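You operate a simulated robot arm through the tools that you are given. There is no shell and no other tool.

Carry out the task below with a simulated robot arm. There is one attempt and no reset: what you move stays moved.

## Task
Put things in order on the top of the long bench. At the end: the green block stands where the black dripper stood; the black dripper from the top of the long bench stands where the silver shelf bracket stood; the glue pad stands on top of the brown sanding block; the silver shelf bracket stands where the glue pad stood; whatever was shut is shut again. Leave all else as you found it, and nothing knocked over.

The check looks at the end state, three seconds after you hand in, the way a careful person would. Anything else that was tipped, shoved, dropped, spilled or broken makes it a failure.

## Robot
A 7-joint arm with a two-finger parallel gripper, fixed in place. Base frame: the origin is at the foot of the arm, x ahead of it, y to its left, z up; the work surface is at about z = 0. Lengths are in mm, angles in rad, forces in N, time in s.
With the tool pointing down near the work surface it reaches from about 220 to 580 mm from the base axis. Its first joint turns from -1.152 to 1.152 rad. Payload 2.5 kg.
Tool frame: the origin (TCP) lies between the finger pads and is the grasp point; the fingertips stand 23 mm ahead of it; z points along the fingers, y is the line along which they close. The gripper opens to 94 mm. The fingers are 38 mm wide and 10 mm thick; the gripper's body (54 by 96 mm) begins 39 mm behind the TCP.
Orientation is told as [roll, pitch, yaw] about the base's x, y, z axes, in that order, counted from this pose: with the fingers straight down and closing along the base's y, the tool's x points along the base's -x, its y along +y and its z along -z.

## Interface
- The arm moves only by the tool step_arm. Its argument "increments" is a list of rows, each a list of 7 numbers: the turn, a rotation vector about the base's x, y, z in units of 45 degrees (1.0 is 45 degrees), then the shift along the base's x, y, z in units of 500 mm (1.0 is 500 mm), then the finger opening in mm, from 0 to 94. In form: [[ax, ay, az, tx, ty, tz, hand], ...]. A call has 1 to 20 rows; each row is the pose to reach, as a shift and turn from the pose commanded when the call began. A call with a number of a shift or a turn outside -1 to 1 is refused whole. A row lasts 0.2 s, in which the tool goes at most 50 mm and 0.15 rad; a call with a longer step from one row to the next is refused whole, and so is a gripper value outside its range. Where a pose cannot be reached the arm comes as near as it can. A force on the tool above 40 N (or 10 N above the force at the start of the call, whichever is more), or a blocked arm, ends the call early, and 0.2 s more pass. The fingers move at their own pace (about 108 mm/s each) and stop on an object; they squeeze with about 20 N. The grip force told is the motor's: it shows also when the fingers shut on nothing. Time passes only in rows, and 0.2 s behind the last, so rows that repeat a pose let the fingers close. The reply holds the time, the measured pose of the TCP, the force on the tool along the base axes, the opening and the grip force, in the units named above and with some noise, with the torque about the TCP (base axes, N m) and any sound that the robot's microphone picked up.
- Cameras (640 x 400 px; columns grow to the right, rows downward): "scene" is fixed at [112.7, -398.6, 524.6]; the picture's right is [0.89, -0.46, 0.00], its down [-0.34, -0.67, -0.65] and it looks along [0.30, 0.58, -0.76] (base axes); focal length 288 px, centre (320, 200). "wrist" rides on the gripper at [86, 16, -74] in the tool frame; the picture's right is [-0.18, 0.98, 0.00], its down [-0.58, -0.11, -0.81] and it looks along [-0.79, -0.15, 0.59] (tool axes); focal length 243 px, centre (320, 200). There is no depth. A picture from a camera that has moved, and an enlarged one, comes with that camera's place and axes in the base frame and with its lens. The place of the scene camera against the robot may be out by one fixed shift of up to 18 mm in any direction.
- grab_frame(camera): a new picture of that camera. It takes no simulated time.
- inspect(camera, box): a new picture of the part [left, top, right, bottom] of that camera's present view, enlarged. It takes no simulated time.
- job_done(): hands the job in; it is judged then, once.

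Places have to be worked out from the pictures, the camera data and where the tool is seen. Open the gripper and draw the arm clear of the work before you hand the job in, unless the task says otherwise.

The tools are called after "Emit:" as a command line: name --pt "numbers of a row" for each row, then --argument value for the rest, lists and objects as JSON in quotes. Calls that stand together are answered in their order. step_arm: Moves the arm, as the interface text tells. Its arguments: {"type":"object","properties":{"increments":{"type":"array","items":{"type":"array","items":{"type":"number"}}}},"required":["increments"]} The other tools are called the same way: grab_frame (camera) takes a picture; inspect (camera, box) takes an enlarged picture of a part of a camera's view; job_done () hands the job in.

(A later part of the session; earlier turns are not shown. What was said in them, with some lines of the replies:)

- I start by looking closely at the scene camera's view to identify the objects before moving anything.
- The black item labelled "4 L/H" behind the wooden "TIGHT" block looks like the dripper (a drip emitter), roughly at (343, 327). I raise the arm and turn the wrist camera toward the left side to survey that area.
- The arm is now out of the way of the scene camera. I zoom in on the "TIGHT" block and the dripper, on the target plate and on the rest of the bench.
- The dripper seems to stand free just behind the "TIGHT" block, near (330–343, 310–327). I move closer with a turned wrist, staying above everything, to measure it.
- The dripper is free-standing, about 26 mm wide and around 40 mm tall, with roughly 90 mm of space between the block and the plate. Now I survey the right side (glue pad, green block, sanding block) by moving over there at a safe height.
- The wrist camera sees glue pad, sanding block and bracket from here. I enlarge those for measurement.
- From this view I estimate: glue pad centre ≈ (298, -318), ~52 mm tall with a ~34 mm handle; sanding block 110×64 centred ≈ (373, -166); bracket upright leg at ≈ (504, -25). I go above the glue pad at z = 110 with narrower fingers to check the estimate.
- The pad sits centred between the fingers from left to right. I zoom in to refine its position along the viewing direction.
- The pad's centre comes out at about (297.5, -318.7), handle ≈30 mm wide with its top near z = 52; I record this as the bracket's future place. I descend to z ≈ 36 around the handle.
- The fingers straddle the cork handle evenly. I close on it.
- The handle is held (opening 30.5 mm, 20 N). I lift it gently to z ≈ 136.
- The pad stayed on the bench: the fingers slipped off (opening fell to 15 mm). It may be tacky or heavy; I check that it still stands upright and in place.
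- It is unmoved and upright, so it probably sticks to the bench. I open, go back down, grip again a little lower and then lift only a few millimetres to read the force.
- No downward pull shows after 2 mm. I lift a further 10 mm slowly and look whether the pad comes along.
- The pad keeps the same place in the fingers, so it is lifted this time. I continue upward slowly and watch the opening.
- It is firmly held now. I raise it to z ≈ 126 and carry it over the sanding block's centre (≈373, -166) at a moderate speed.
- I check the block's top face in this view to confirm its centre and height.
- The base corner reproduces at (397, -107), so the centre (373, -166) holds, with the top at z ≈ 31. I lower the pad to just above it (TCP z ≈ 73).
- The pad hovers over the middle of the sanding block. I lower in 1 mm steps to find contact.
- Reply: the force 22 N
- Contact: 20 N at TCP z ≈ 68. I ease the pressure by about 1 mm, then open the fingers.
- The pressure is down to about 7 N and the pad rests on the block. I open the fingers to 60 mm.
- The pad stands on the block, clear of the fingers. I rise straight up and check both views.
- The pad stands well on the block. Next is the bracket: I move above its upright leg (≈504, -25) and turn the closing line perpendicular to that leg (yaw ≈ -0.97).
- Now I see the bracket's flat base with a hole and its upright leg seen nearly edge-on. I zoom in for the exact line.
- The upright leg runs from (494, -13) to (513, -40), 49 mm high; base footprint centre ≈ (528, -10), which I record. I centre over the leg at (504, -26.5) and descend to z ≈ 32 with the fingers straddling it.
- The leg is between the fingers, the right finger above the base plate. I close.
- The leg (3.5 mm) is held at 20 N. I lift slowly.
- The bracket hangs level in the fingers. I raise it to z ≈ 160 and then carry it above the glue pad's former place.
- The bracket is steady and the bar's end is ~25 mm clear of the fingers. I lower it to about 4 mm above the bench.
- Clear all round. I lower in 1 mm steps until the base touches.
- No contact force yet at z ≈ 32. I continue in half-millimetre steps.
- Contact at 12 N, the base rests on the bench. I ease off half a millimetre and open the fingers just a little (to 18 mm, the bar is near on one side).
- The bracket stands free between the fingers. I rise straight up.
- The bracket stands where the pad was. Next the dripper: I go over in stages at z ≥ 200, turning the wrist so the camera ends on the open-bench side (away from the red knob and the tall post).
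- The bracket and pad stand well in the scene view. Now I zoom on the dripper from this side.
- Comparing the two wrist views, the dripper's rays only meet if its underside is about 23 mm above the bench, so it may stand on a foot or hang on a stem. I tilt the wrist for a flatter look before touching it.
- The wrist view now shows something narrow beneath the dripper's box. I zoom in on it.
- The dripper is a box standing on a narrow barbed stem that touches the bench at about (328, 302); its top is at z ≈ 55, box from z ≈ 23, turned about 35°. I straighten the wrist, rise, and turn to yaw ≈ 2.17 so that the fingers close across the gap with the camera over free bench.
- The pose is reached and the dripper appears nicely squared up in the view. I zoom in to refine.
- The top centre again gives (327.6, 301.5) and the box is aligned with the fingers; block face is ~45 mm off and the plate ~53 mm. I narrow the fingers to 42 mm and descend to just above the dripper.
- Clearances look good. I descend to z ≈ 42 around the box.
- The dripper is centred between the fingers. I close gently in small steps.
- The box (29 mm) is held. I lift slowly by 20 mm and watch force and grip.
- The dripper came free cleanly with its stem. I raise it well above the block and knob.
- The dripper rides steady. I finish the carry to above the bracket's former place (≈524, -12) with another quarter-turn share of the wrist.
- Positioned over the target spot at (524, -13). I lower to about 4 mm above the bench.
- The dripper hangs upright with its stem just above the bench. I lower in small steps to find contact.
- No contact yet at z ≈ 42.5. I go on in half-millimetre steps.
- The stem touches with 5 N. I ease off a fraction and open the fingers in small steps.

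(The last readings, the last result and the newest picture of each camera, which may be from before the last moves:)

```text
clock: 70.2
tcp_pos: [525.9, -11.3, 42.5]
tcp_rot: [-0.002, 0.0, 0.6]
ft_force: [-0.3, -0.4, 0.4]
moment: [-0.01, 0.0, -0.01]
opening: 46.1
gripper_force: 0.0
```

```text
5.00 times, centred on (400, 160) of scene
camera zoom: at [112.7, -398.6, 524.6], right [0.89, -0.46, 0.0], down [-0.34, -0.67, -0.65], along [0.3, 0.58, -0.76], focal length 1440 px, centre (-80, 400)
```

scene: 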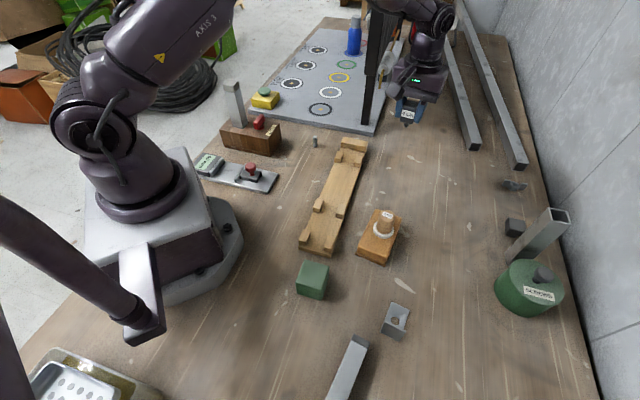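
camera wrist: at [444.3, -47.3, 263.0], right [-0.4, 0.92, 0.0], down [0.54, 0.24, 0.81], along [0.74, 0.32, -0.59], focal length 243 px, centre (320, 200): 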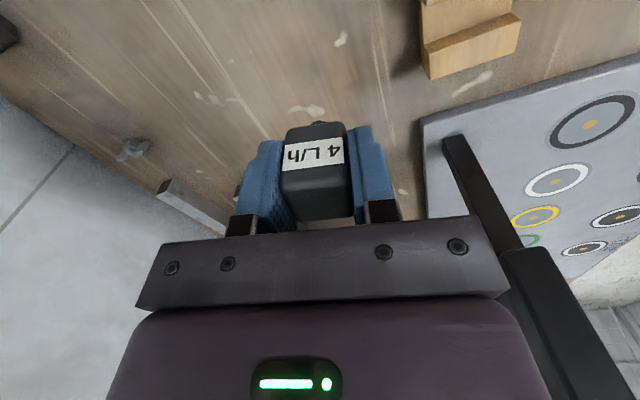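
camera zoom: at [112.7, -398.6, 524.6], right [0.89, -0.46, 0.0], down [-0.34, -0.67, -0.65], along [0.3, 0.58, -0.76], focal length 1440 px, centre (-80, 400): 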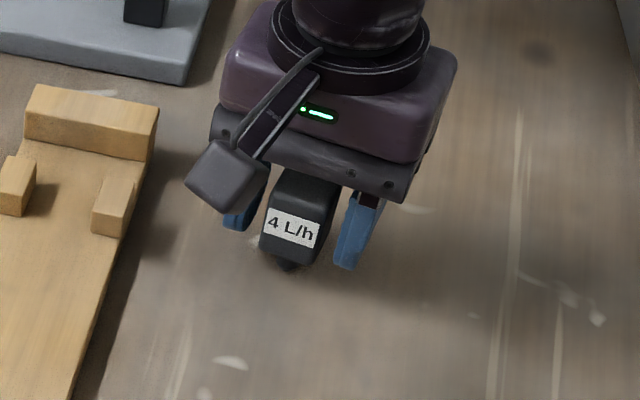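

The dripper stands on its own, upright. I rise straight up, slowly at first, and check it.

Emit:
step_arm --pt "0 0 0 0 0 0.01 46" --pt "0 0 0 0 0 0.03 46" --pt "0 0 0 0 0 0.06 46" --pt "0 0 0 0 0 0.1 46" --pt "0 0 0 0 0 0.16 46" --pt "0 0 0 0 0 0.24 46" --pt "0 0 0 0 0 0.32 46"

Emit:
grab_frame --camera "wrist"

Emit:
inspect --camera "scene" --box '[350, 120, 450, 200]'

```text
clock: 71.8
tcp_pos: [525.5, -11.2, 204.2]
tcp_rot: [0.0, 0.0, 0.602]
ft_force: [-0.2, -0.1, 0.8]
moment: [0.02, 0.0, 0.0]
opening: 45.8
gripper_force: 0.0
```

```text
taken
camera wrist: at [443.6, -46.4, 279.3], right [-0.4, 0.92, 0.0], down [0.54, 0.24, 0.81], along [0.74, 0.33, -0.59], focal length 243 px, centre (320, 200)
```

wrist: 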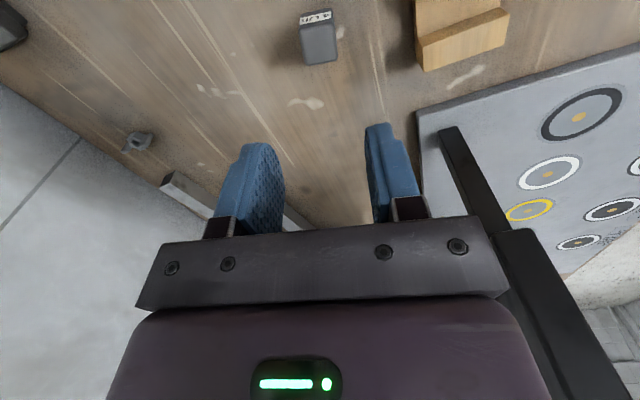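

```text
5.00 times, centred on (400, 160) of scene
camera zoom: at [112.7, -398.6, 524.6], right [0.89, -0.46, 0.0], down [-0.34, -0.67, -0.65], along [0.3, 0.58, -0.76], focal length 1440 px, centre (-80, 400)
```

zoom: 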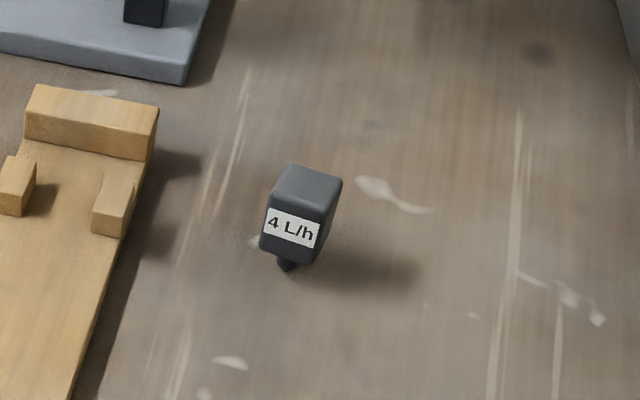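

The dripper stands upright where the bracket stood. Now I go toward the green block, turning the wrist back to about -0.97 rad on the way.

Emit:
step_arm --pt "0 0 -0.1667 -0.048 -0.033 0.01 60" --pt "0 0 -0.3333 -0.097 -0.066 0.02 70" --pt "0 0 -0.5 -0.145 -0.1 0.03 80" --pt "0 0 -0.6667 -0.193 -0.132 0.04 80" --pt "0 0 -0.8333 -0.242 -0.165 0.05 80" --pt "0 0 -1 -0.29 -0.198 0.05 80"

Emit:
step_arm --pt "0 0 -0.1667 -0.048 -0.027 0 80" --pt "0 0 -0.3333 -0.097 -0.053 0 80" --pt "0 0 -0.5 -0.145 -0.08 0 80" --pt "0 0 -0.6667 -0.193 -0.107 0 80" --pt "0 0 -0.8333 -0.242 -0.133 0 80" --pt "0 0 -1 -0.29 -0.16 0 80" --pt "0 0 -1 -0.29 -0.16 0 80"

Emit:
grab_frame --camera "wrist"

Emit:
grab_frame --camera "scene"

```text
clock: 73.2
tcp_pos: [380.3, -112.1, 228.8]
tcp_rot: [0.0, -0.001, -0.188]
ft_force: [0.7, -0.9, 1.1]
moment: [-0.01, 0.02, -0.02]
opening: 80.1
gripper_force: 0.1
```

```text
clock: 74.8
tcp_pos: [236.0, -192.2, 228.3]
tcp_rot: [-0.001, 0.0, -0.972]
ft_force: [-0.2, -0.4, 0.3]
moment: [0.0, 0.04, 0.03]
opening: 80.1
gripper_force: 0.0
```

```text
taken
camera wrist: at [199.4, -110.5, 303.4], right [0.92, 0.4, 0.0], down [0.24, -0.54, 0.81], along [0.32, -0.74, -0.59], focal length 243 px, centre (320, 200)
```

wrist: 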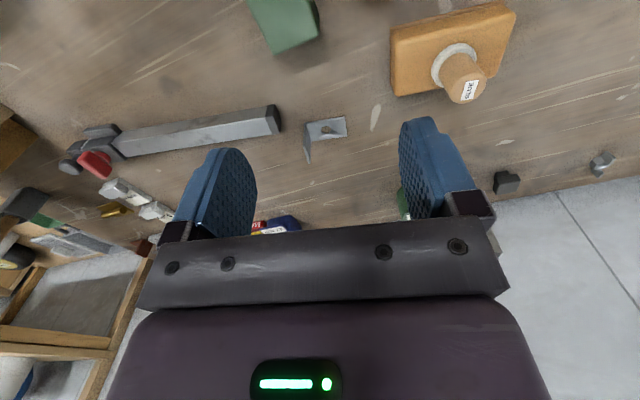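

```text
taken
```

scene: 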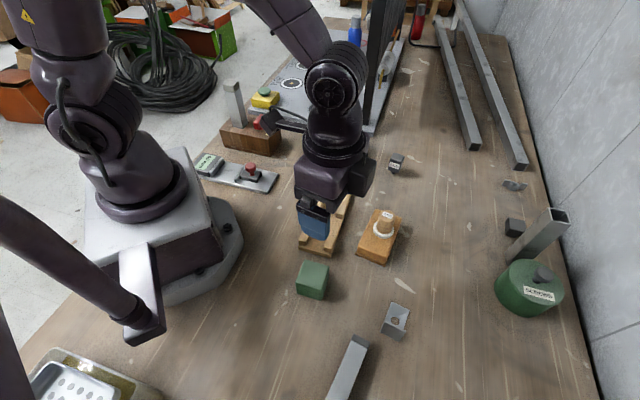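

The green block is at the top edge of the wrist view. I move right above its estimated place (≈190, -197) at z ≈ 200 to measure it.

Emit:
step_arm --pt "0 0 0 -0.03 -0.003 -0.02 80" --pt "0 0 0 -0.06 -0.006 -0.04 80" --pt "0 0 0 -0.09 -0.01 -0.056 80" --pt "0 0 0 -0.09 -0.01 -0.056 80"

Emit:
grab_frame --camera "wrist"

Emit:
inspect --camera "wrist" --box '[240, 0, 400, 120]'

Emit:
grab_frame --camera "scene"

```text
clock: 75.8
tcp_pos: [190.3, -196.2, 199.0]
tcp_rot: [0.0, 0.001, -0.97]
ft_force: [0.0, -0.1, -0.2]
moment: [0.0, 0.0, 0.0]
opening: 80.0
gripper_force: 0.1
```

```text
taken
camera wrist: at [154.0, -115.2, 274.8], right [0.92, 0.4, 0.0], down [0.24, -0.54, 0.81], along [0.33, -0.74, -0.59], focal length 243 px, centre (320, 200)
```

wrist: 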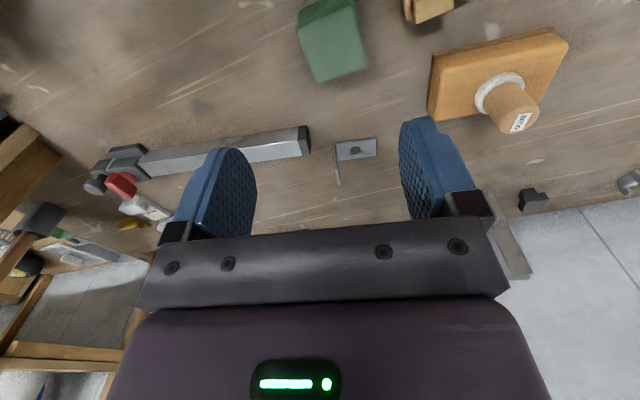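

```text
3.33 times, centred on (320, 60) of wrist
camera zoom: at [154.0, -115.2, 274.8], right [0.92, 0.4, 0.0], down [0.24, -0.54, 0.81], along [0.33, -0.74, -0.59], focal length 809 px, centre (320, 667)
```

zoom: 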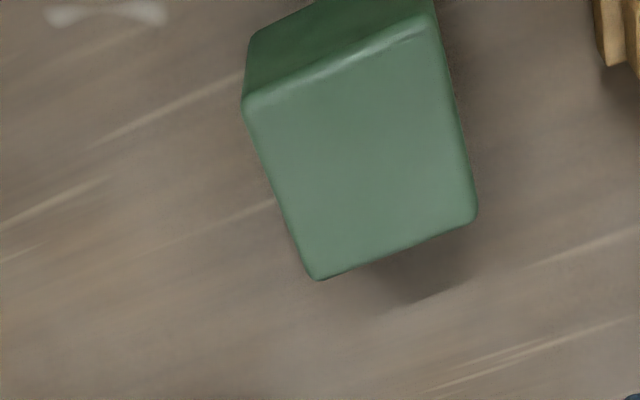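

```text
taken
```

scene: 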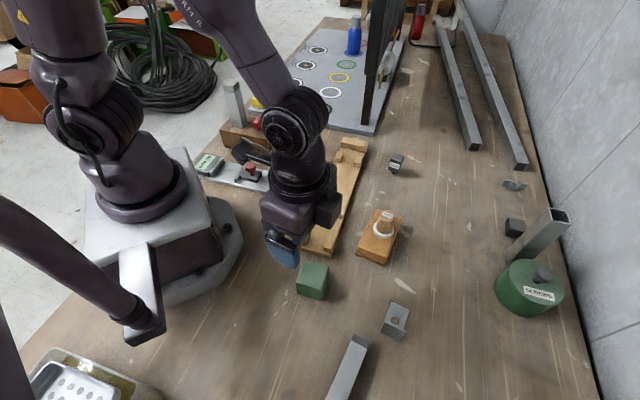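

The green cube is ~47 mm, centred at about (201.8, -194.3), edges at ±45°. I turn the fingers to yaw -45°, centre over it and go down to z ≈ 110 for a check.

Emit:
step_arm --pt "0 0 0.08 0.008 0.001 -0.03 80" --pt "0 0 0.16 0.016 0.002 -0.07 80" --pt "0 0 0.236 0.0246 0.0034 -0.11 80" --pt "0 0 0.236 0.0246 0.0034 -0.15 80" --pt "0 0 0.236 0.0246 0.0034 -0.178 80" --pt "0 0 0.236 0.0246 0.0034 -0.178 80"

Emit:
grab_frame --camera "wrist"

Emit:
inspect --camera "scene" --box '[180, 200, 380, 340]'

```text
clock: 77.2
tcp_pos: [202.6, -195.4, 109.6]
tcp_rot: [0.0, 0.0, -0.786]
ft_force: [-0.3, -0.3, 0.5]
moment: [-0.01, 0.02, 0.0]
opening: 79.9
gripper_force: 0.0
```

```text
taken
camera wrist: at [151.9, -121.6, 186.0], right [0.82, 0.57, 0.0], down [0.33, -0.49, 0.81], along [0.46, -0.67, -0.59], focal length 243 px, centre (320, 200)
```

wrist: 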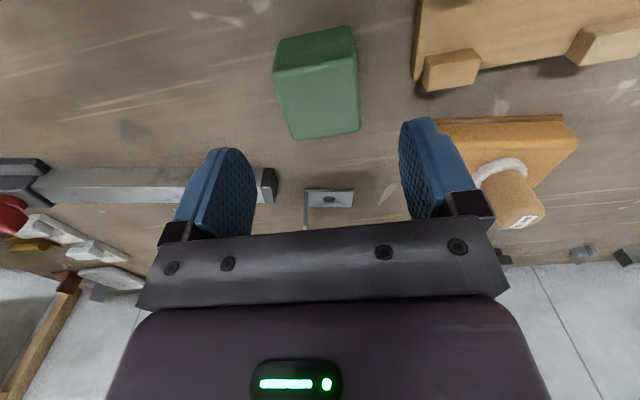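

```text
2.86 times, centred on (280, 270) of scene
camera zoom: at [112.7, -398.6, 524.6], right [0.89, -0.46, 0.0], down [-0.34, -0.67, -0.65], along [0.3, 0.58, -0.76], focal length 823 px, centre (434, 0)
```

zoom: 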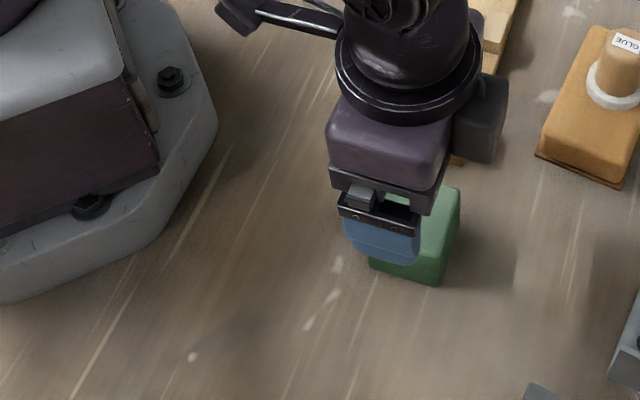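

I zoom on the cube to check centring between the fingers.

Emit:
inspect --camera "wrist" --box '[240, 10, 400, 150]'

```text
2.86 times, centred on (320, 80) of wrist
camera zoom: at [151.9, -121.6, 186.0], right [0.82, 0.57, 0.0], down [0.33, -0.49, 0.81], along [0.46, -0.67, -0.59], focal length 693 px, centre (320, 543)
```

zoom: 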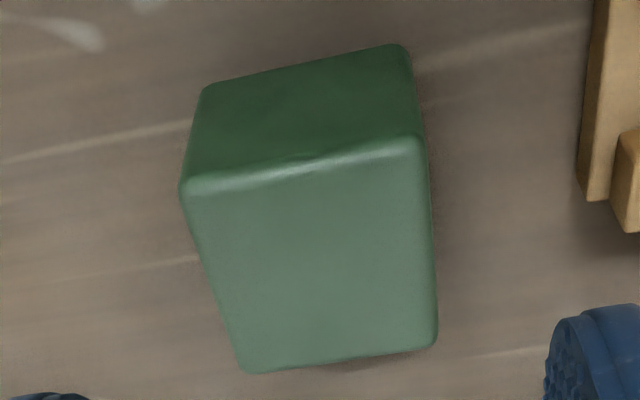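

Centre confirmed at (202.3, -194.3), aligned with the fingers. I descend to z ≈ 30 and then close.

Emit:
step_arm --pt "0 0 0 0.001 0 -0.04 80" --pt "0 0 0 0.001 0 -0.08 80" --pt "0 0 0 0.001 0 -0.12 80" --pt "0 0 0 0.001 0 -0.15 80" --pt "0 0 0 0.001 0 -0.16 80" --pt "0 0 0 0.001 0 -0.16 80"

Emit:
grab_frame --camera "wrist"

```text
clock: 78.6
tcp_pos: [203.6, -195.0, 31.1]
tcp_rot: [0.0, 0.0, -0.785]
ft_force: [0.2, -0.3, -0.5]
moment: [0.0, 0.0, -0.02]
opening: 79.9
gripper_force: 0.0
```

```text
taken
camera wrist: at [152.9, -121.5, 106.4], right [0.83, 0.56, 0.0], down [0.33, -0.49, 0.81], along [0.46, -0.67, -0.59], focal length 243 px, centre (320, 200)
```

wrist: 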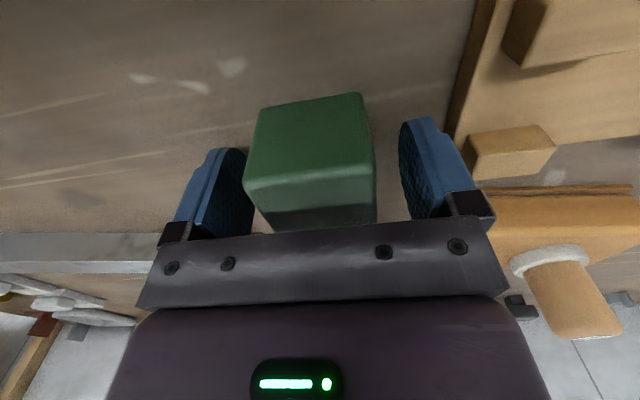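

The cube is between the fingers. I close on it.

Emit:
step_arm --pt "0 0 0 0 0 0 60" --pt "0 0 0 0 0 0 54" --pt "0 0 0 0 0 0 50" --pt "0 0 0 0 0 0 46" --pt "0 0 0 0 0 0 30" --pt "0 0 0 0 0 0 20" --pt "0 0 0 0 0 0 20"

Emit:
step_arm --pt "0 0 0 0 0 0.004 20" --pt "0 0 0 0 0 0.008 20" --pt "0 0 0 0 0 0.014 20" --pt "0 0 0 0 0 0.02 20" --pt "0 0 0 0 0 0.03 20" --pt "0 0 0 0 0 0.04 20"

Emit:
grab_frame --camera "wrist"

```text
clock: 80.2
tcp_pos: [202.3, -194.9, 31.9]
tcp_rot: [0.0, 0.0, -0.786]
ft_force: [-0.1, -0.7, 1.1]
moment: [-0.06, 0.02, 0.02]
opening: 49.9
gripper_force: 20.0
```

```text
clock: 81.6
tcp_pos: [201.7, -196.1, 50.2]
tcp_rot: [0.001, 0.001, -0.786]
ft_force: [1.3, -0.3, -0.8]
moment: [-0.01, -0.01, 0.03]
opening: 49.7
gripper_force: 20.1
```

```text
taken
camera wrist: at [152.5, -121.7, 126.7], right [0.82, 0.57, 0.0], down [0.33, -0.49, 0.81], along [0.46, -0.67, -0.59], focal length 243 px, centre (320, 200)
```

wrist: 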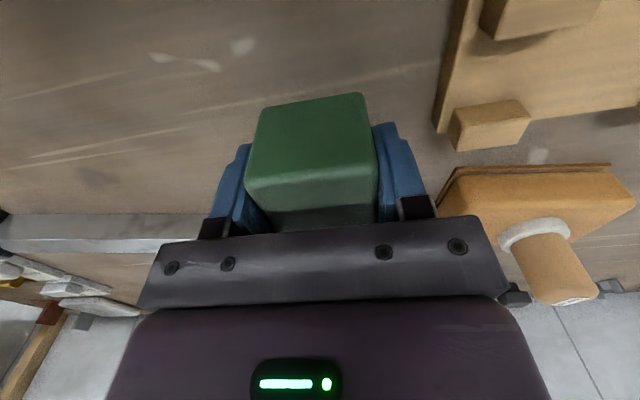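

The 50 mm cube is held and lifted. I raise it to z ≈ 210 and start the carry around to the left, turning the wrist by stages.

Emit:
step_arm --pt "0 0 0 0 0 0.03 20" --pt "0 0 0 0 0 0.07 20" --pt "0 0 0 0 0 0.12 20" --pt "0 0 0 0 0 0.17 20" --pt "0 0 0 0 0 0.22 20" --pt "0 0 0 0 0 0.27 20" --pt "0 0 0 0 0 0.31 20" --pt "0 0 0 0 0 0.33 20"

Emit:
step_arm --pt "0 0 0.125 0.0294 0.0211 0 20" --pt "0 0 0.25 0.0589 0.0422 0 20" --pt "0 0 0.375 0.0883 0.0632 0 20" --pt "0 0 0.5 0.1177 0.0843 0 20" --pt "0 0 0.625 0.1471 0.1054 0 20" --pt "0 0 0.75 0.1766 0.1265 0 20" --pt "0 0 0.875 0.206 0.1475 0 20" --pt "0 0 1 0.2354 0.1686 0 20"

Emit:
step_arm --pt "0 0 0.125 0.0175 0.035 0 20" --pt "0 0 0.25 0.035 0.07 0 20" --pt "0 0 0.375 0.0525 0.105 0 20" --pt "0 0 0.5 0.07 0.14 0 20" --pt "0 0 0.625 0.0875 0.175 0 20" --pt "0 0 0.75 0.105 0.21 0 20" --pt "0 0 0.875 0.1225 0.245 0 20" --pt "0 0 1 0.14 0.28 0 20"

Emit:
grab_frame --camera "wrist"

Emit:
grab_frame --camera "scene"

```text
clock: 83.4
tcp_pos: [202.3, -194.9, 215.3]
tcp_rot: [-0.001, 0.001, -0.785]
ft_force: [0.3, -0.6, 0.0]
moment: [-0.01, 0.01, -0.03]
opening: 49.6
gripper_force: 20.1
```

```text
clock: 85.2
tcp_pos: [320.1, -109.8, 215.6]
tcp_rot: [0.001, 0.001, 0.001]
ft_force: [0.3, -0.6, -1.2]
moment: [0.01, -0.01, 0.0]
opening: 49.8
gripper_force: 20.0
```

```text
clock: 87.0
tcp_pos: [391.0, 29.6, 215.2]
tcp_rot: [0.0, 0.0, 0.787]
ft_force: [0.8, -0.2, -2.0]
moment: [0.02, -0.01, -0.01]
opening: 49.7
gripper_force: 20.0
```

```text
taken
camera wrist: at [317.9, -19.4, 290.6], right [-0.57, 0.82, 0.0], down [0.49, 0.33, 0.81], along [0.66, 0.46, -0.59], focal length 243 px, centre (320, 200)
```

wrist: 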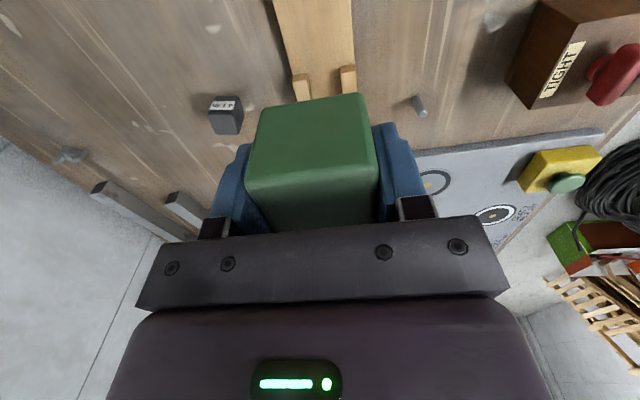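

```text
taken
```

scene: 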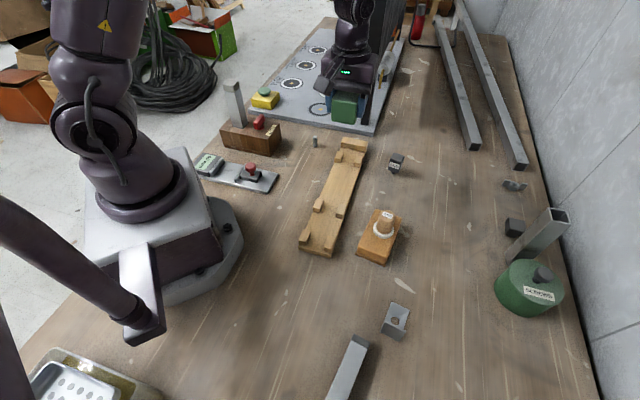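

The cube is steady. I continue with the two last legs to above the dripper's former place.

Emit:
step_arm --pt "0 0 0.125 0 0.035 0 20" --pt "0 0 0.25 0 0.07 0 20" --pt "0 0 0.375 -0.002 0.105 0 20" --pt "0 0 0.5 -0.004 0.14 0 20" --pt "0 0 0.625 -0.006 0.175 0 20" --pt "0 0 0.75 -0.008 0.21 0 20" --pt "0 0 0.875 -0.009 0.245 0 20" --pt "0 0 1 -0.01 0.28 0 20"

Emit:
step_arm --pt "0 0 0.125 -0.0144 0.0329 0 20" --pt "0 0 0.25 -0.0287 0.0658 0 20" --pt "0 0 0.375 -0.0431 0.0986 0 20" --pt "0 0 0.5 -0.0574 0.1315 0 20" --pt "0 0 0.625 -0.0718 0.1644 0 20" --pt "0 0 0.75 -0.0861 0.1973 0 20" --pt "0 0 0.875 -0.1005 0.2301 0 20" --pt "0 0 1 -0.1148 0.263 0 20" --pt "0 0 1 -0.1148 0.263 0 20"

Emit:
grab_frame --camera "wrist"

Emit:
inspect --camera "scene" --box '[200, 20, 340, 170]'

```text
clock: 88.8
tcp_pos: [385.1, 168.6, 217.3]
tcp_rot: [-0.002, 0.0, 1.572]
ft_force: [-0.3, -0.4, -1.0]
moment: [0.0, -0.02, -0.02]
opening: 49.8
gripper_force: 20.2
```

```text
clock: 90.8
tcp_pos: [327.7, 301.7, 216.8]
tcp_rot: [-0.001, 0.0, 2.356]
ft_force: [-0.2, -0.2, -1.9]
moment: [0.02, 0.0, 0.01]
opening: 49.7
gripper_force: 20.1
```

```text
taken
camera wrist: at [377.8, 229.8, 291.6], right [-0.82, -0.57, 0.0], down [-0.33, 0.49, 0.81], along [-0.46, 0.66, -0.59], focal length 243 px, centre (320, 200)
```

wrist: 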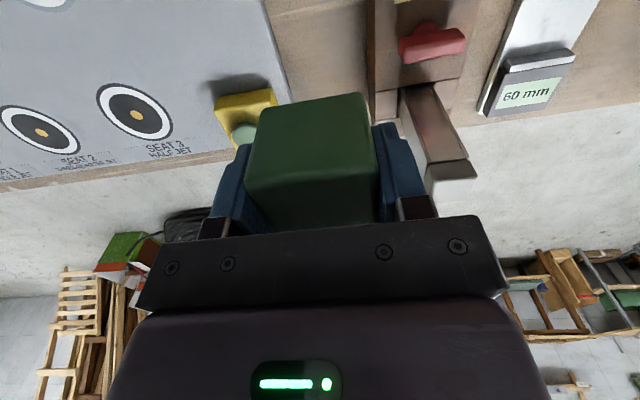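

```text
2.67 times, centred on (270, 95) of scene
camera zoom: at [112.7, -398.6, 524.6], right [0.89, -0.46, 0.0], down [-0.34, -0.67, -0.65], along [0.3, 0.58, -0.76], focal length 768 px, centre (453, 480)
```

zoom: 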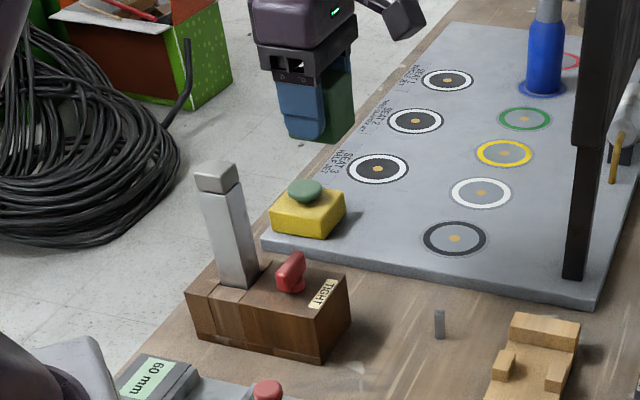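

Yaw 135° is reached right over (327.7, 301.7). I lower to z ≈ 110 and check clearances to knob, post and plate.

Emit:
step_arm --pt "0 0 0 0 0 -0.04 20" --pt "0 0 0 0 0 -0.08 20" --pt "0 0 0 0 0 -0.12 20" --pt "0 0 0 0 0 -0.16 20" --pt "0 0 0 0 0 -0.2 20" --pt "0 0 0 0 0 -0.21 20" --pt "0 0 0 0 0 -0.21 20"

Emit:
grab_frame --camera "wrist"

Emit:
inspect --camera "scene" --box '[210, 50, 330, 160]'

```text
clock: 92.4
tcp_pos: [328.4, 301.1, 111.3]
tcp_rot: [0.0, 0.0, 2.356]
ft_force: [-0.5, 0.2, -0.7]
moment: [0.02, 0.0, 0.03]
opening: 49.7
gripper_force: 20.3
```

```text
taken
camera wrist: at [377.2, 229.8, 186.0], right [-0.83, -0.56, 0.0], down [-0.33, 0.49, 0.81], along [-0.46, 0.67, -0.59], focal length 243 px, centre (320, 200)
```

wrist: 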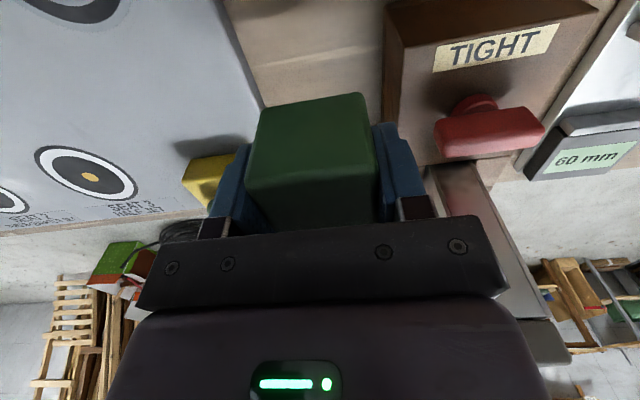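

```text
3.64 times, centred on (270, 105) of scene
camera zoom: at [112.7, -398.6, 524.6], right [0.89, -0.46, 0.0], down [-0.34, -0.67, -0.65], along [0.3, 0.58, -0.76], focal length 1047 px, centre (502, 546)
```

zoom: 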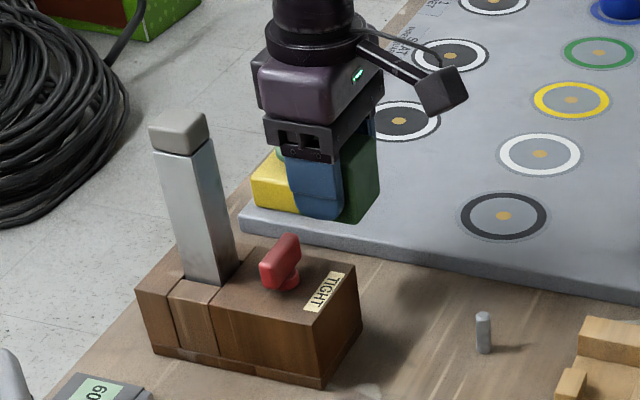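

Clearances look fine. I lower further to z ≈ 50 and look again.

Emit:
step_arm --pt "0 0 0 0 0 -0.03 20" --pt "0 0 0 0 0 -0.06 20" --pt "0 0 0 0 0 -0.09 20" --pt "0 0 0 0 0 -0.12 20" --pt "0 0 0 0 0 -0.12 20"

Emit:
grab_frame --camera "wrist"

Emit:
inspect --camera "scene" --box '[210, 50, 330, 160]'

```text
clock: 93.6
tcp_pos: [328.4, 301.1, 50.3]
tcp_rot: [-0.002, 0.0, 2.354]
ft_force: [0.1, 0.0, -0.4]
moment: [0.02, 0.0, -0.01]
opening: 49.9
gripper_force: 19.8
```

```text
taken
camera wrist: at [377.6, 229.1, 126.2], right [-0.83, -0.56, 0.0], down [-0.33, 0.49, 0.81], along [-0.46, 0.67, -0.59], focal length 243 px, centre (320, 200)
```

wrist: 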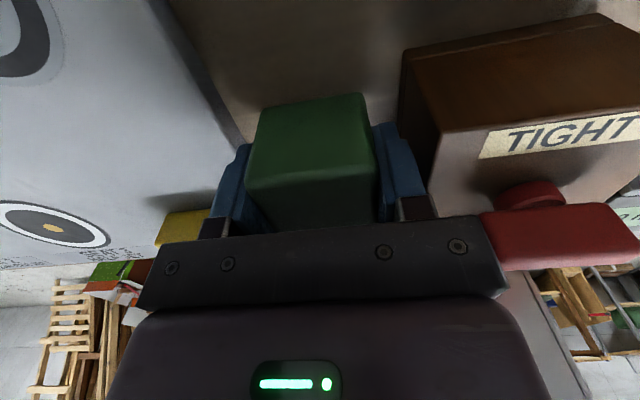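

```text
3.64 times, centred on (270, 105) of scene
camera zoom: at [112.7, -398.6, 524.6], right [0.89, -0.46, 0.0], down [-0.34, -0.67, -0.65], along [0.3, 0.58, -0.76], focal length 1047 px, centre (502, 546)
```

zoom: 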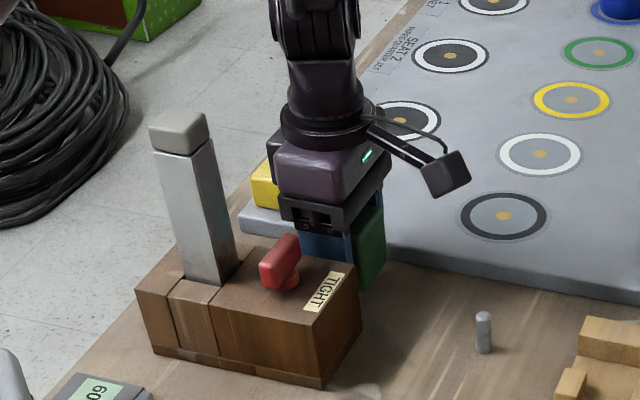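

Still clear on both sides. I lower to about 3 mm above the bench.

Emit:
step_arm --pt "0 0 0 0 0 -0.01 20" --pt "0 0 0 0 0 -0.02 20" --pt "0 0 0 0 0 -0.028 20" --pt "0 0 0 0 0 -0.034 20" --pt "0 0 0 0 0 -0.034 20"

Emit:
step_arm --pt "0 0 0 0 0 -0.002 20" --pt "0 0 0 0 0 -0.004 20" --pt "0 0 0 0 0 -0.005 20"

```text
clock: 94.8
tcp_pos: [328.3, 300.4, 33.0]
tcp_rot: [-0.001, 0.0, 2.356]
ft_force: [0.5, -1.0, -1.0]
moment: [0.0, 0.01, 0.02]
opening: 49.8
gripper_force: 20.0
```

```text
clock: 95.6
tcp_pos: [328.2, 301.6, 30.6]
tcp_rot: [0.002, 0.001, 2.356]
ft_force: [-1.2, -1.0, -0.8]
moment: [-0.02, -0.01, 0.0]
opening: 49.6
gripper_force: 19.9
```

No contact yet at z ≈ 30.4. I continue in half-millimetre steps.

Emit:
step_arm --pt "0 0 0 0 0 -0.001 20" --pt "0 0 0 0 0 -0.001 20"

Emit:
step_arm --pt "0 0 0 0 0 -0.001 20" --pt "0 0 0 0 0 -0.001 20"

```text
clock: 96.2
tcp_pos: [328.6, 301.0, 30.3]
tcp_rot: [-0.001, 0.002, 2.356]
ft_force: [-0.4, -1.7, 2.5]
moment: [0.02, 0.06, -0.03]
opening: 49.7
gripper_force: 19.8
```

```text
clock: 96.8
tcp_pos: [327.8, 302.3, 31.4]
tcp_rot: [0.001, -0.002, 2.357]
ft_force: [-3.7, -3.4, 12.1]
moment: [-0.09, 0.15, 0.0]
opening: 49.7
gripper_force: 19.7
```

Contact with the bench at 12 N. I ease off half a millimetre and open the fingers only to 60 mm, since the block face is close.

Emit:
step_arm --pt "0 0 0 0 0 0.001 20" --pt "0 0 0 0 0 0.001 50" --pt "0 0 0 0 0 0.001 52" --pt "0 0 0 0 0 0.001 55" --pt "0 0 0 0 0 0.001 60" --pt "0 0 0 0 0 0.001 60"

Emit:
grab_frame --camera "wrist"

```text
clock: 98.2
tcp_pos: [327.9, 300.5, 32.1]
tcp_rot: [-0.001, -0.001, 2.357]
ft_force: [-0.4, 0.0, -0.2]
moment: [0.01, 0.0, -0.01]
opening: 59.8
gripper_force: 0.1
```

```text
taken
camera wrist: at [377.6, 229.2, 106.5], right [-0.83, -0.56, 0.0], down [-0.33, 0.49, 0.81], along [-0.46, 0.67, -0.59], focal length 243 px, centre (320, 200)
```

wrist: 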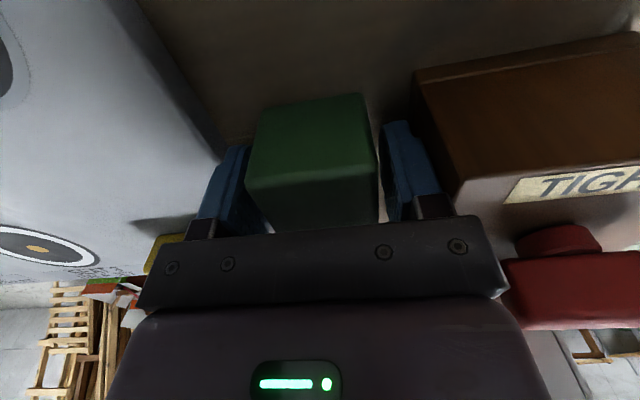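

The cube stands free and the fingers clear both sides. I rise straight up.

Emit:
step_arm --pt "0 0 0 0 0 0.015 60" --pt "0 0 0 0 0 0.04 60" --pt "0 0 0 0 0 0.08 60" --pt "0 0 0 0 0 0.13 60" --pt "0 0 0 0 0 0.2 60" --pt "0 0 0 0 0 0.28 60" --pt "0 0 0 0 0 0.36 60" --pt "0 0 0 0 0 0.4 60"

Emit:
grab_frame --camera "wrist"

Emit:
grab_frame --camera "scene"

Emit:
inspect --camera "scene" --box '[210, 70, 330, 160]'

```text
clock: 100.0
tcp_pos: [328.2, 301.2, 229.7]
tcp_rot: [0.0, -0.002, 2.357]
ft_force: [1.0, 0.5, -0.8]
moment: [0.0, 0.01, 0.02]
opening: 59.8
gripper_force: 0.0
```

```text
taken
camera wrist: at [377.0, 229.8, 307.3], right [-0.82, -0.57, 0.0], down [-0.33, 0.49, 0.81], along [-0.46, 0.67, -0.59], focal length 243 px, centre (320, 200)
```

wrist: 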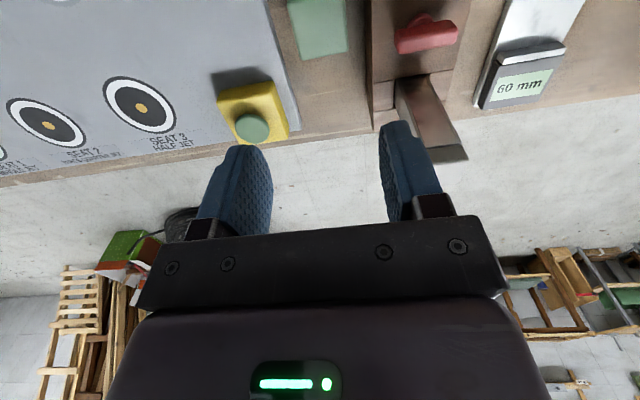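

```text
taken
```

scene: 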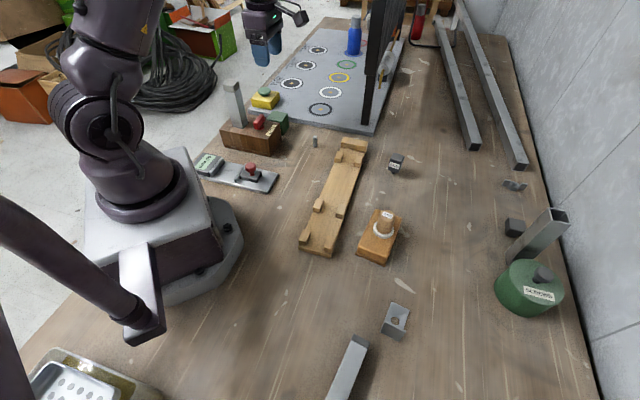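

```text
4.44 times, centred on (270, 115) of scene
camera zoom: at [112.7, -398.6, 524.6], right [0.89, -0.46, 0.0], down [-0.34, -0.67, -0.65], along [0.3, 0.58, -0.76], focal length 1280 px, centre (542, 578)
```

zoom: 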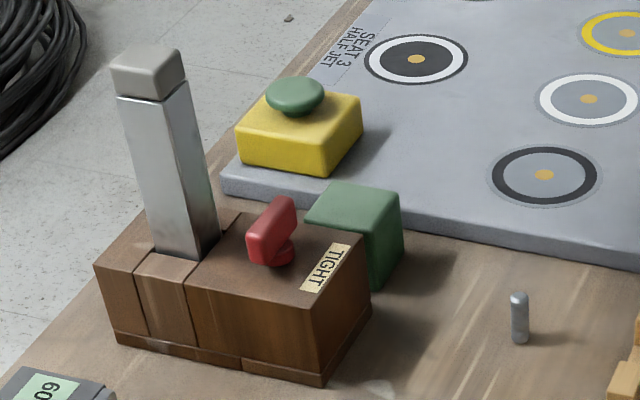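

All four items appear in place. I retreat toward the start pose, turning the wrist back, and open the gripper fully.

Emit:
step_arm --pt "0 0 -0.1667 0.02 -0.038 0.02 60" --pt "0 0 -0.3333 0.04 -0.077 0.04 60" --pt "0 0 -0.5 0.06 -0.115 0.06 60" --pt "0 0 -0.6667 0.08 -0.153 0.07 60" --pt "0 0 -0.8333 0.1 -0.192 0.08 60" --pt "0 0 -1 0.11 -0.23 0.08 60"

Emit:
step_arm --pt "0 0 -0.1667 0 -0.038 0 70" --pt "0 0 -0.3333 0 -0.077 0 80" --pt "0 0 -0.5 0 -0.115 0 94" --pt "0 0 -0.6667 0 -0.153 0 94" --pt "0 0 -0.8333 0 -0.192 0 94" --pt "0 0 -1 0 -0.23 0 94"

Emit:
step_arm --pt "0 0 -0.1667 -0.015 -0.038 0 94" --pt "0 0 -0.3333 -0.03 -0.077 0 94" --pt "0 0 -0.5 -0.045 -0.115 0 94" --pt "0 0 -0.6667 -0.06 -0.153 0 94" --pt "0 0 -0.8333 -0.075 -0.192 0 94" --pt "0 0 -1 -0.084 -0.23 0 94" --pt "0 0 -1 -0.084 -0.23 0 94"

Emit:
grab_frame --camera "scene"

Emit:
grab_frame --camera "wrist"

Emit:
inspect --camera "scene" --box '[330, 270, 450, 370]'

Emit:
inspect --camera "scene" --box '[320, 130, 460, 280]'

```text
clock: 101.4
tcp_pos: [384.6, 186.5, 270.7]
tcp_rot: [0.001, 0.001, 1.57]
ft_force: [0.3, 0.6, -0.3]
moment: [0.0, 0.05, 0.02]
opening: 59.9
gripper_force: 0.0
```

```text
clock: 102.8
tcp_pos: [382.3, 71.0, 270.0]
tcp_rot: [0.0, 0.0, 0.783]
ft_force: [0.3, -0.3, 0.0]
moment: [0.01, -0.01, -0.02]
opening: 94.0
gripper_force: 0.2
```

```text
clock: 104.4
tcp_pos: [340.8, -45.5, 269.3]
tcp_rot: [-0.001, 0.001, -0.001]
ft_force: [-0.5, 0.4, 0.2]
moment: [0.01, -0.01, -0.01]
opening: 93.9
gripper_force: 0.0
```

```text
taken
```

scene: 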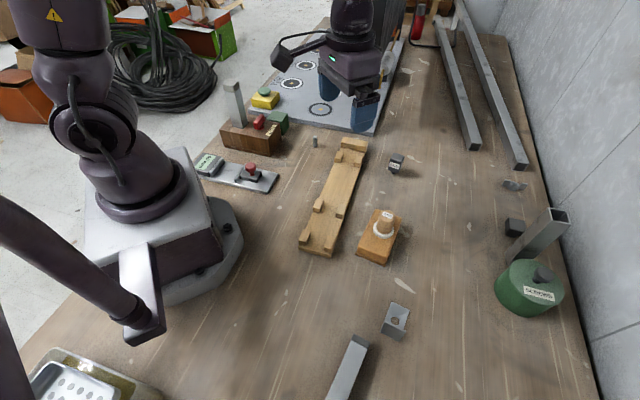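

```text
taken
camera wrist: at [253.3, -27.1, 345.4], right [0.19, 0.98, 0.0], down [0.58, -0.11, 0.81], along [0.79, -0.15, -0.59], focal length 243 px, centre (320, 200)
```

wrist: 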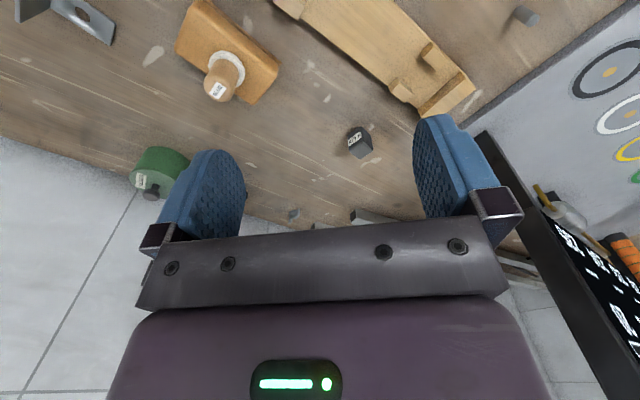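

```text
4.00 times, centred on (390, 320) of scene
camera zoom: at [112.6, -398.6, 524.6], right [0.89, -0.46, 0.0], down [-0.34, -0.67, -0.65], along [0.3, 0.58, -0.76], focal length 1152 px, centre (40, -280)
```

zoom: 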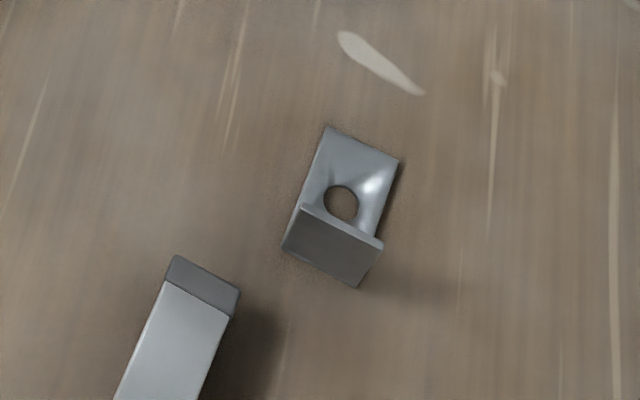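

```text
2.67 times, centred on (390, 205) of scene
camera zoom: at [112.6, -398.6, 524.6], right [0.89, -0.46, 0.0], down [-0.34, -0.67, -0.65], along [0.3, 0.58, -0.76], focal length 768 px, centre (133, 187)
```

zoom: 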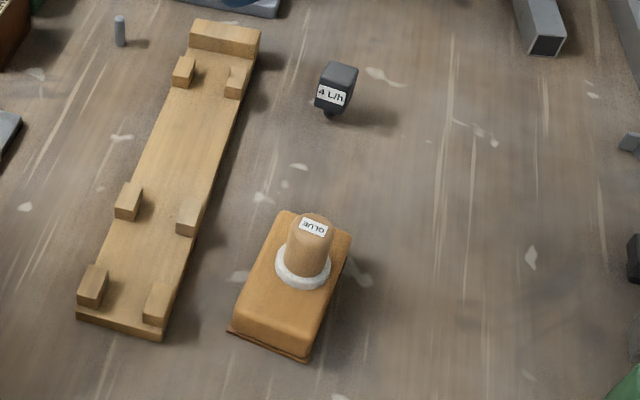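

The final views show the bracket at the pad's old spot, the dripper upright at the bracket's old spot, the glue pad on the sanding block, and the green cube at the dripper's old place. Nothing else has moved, nothing was opened, and the arm is back near its start pose with the gripper open. I hand the job in.

Emit:
job_done

```text
The job is handed in.
```

The bench is arranged as you asked, and I've handed the job in. I don't have the judge's verdict. These are the positions I read from the last pictures:

| Item | Where it stands now |
|---|---|
| Green block | Where the dripper stood, about (328, 301) mm, between the "TIGHT" block and the grey plate |
| Black dripper (marked "4 L/h") | Where the bracket stood, about (525, -12) mm, upright on its stem |
| Glue pad | On top of the brown sanding block, near its centre |
| Silver shelf bracket | Where the glue pad stood, about (298, -319) mm, facing the same way as before |

- **First lift slipped:** the glue pad slid out of the fingers on my first try. It stayed upright and in place, and the second, slower lift held.
- **Orientation:** the dripper is turned a quarter turn and the green block half a turn from how they stood before.
- **Anything shut:** I didn't open anything, so nothing needed shutting again.
- **Everything else:** nothing else looks moved or tipped. The arm is back near its start pose with the gripper open.
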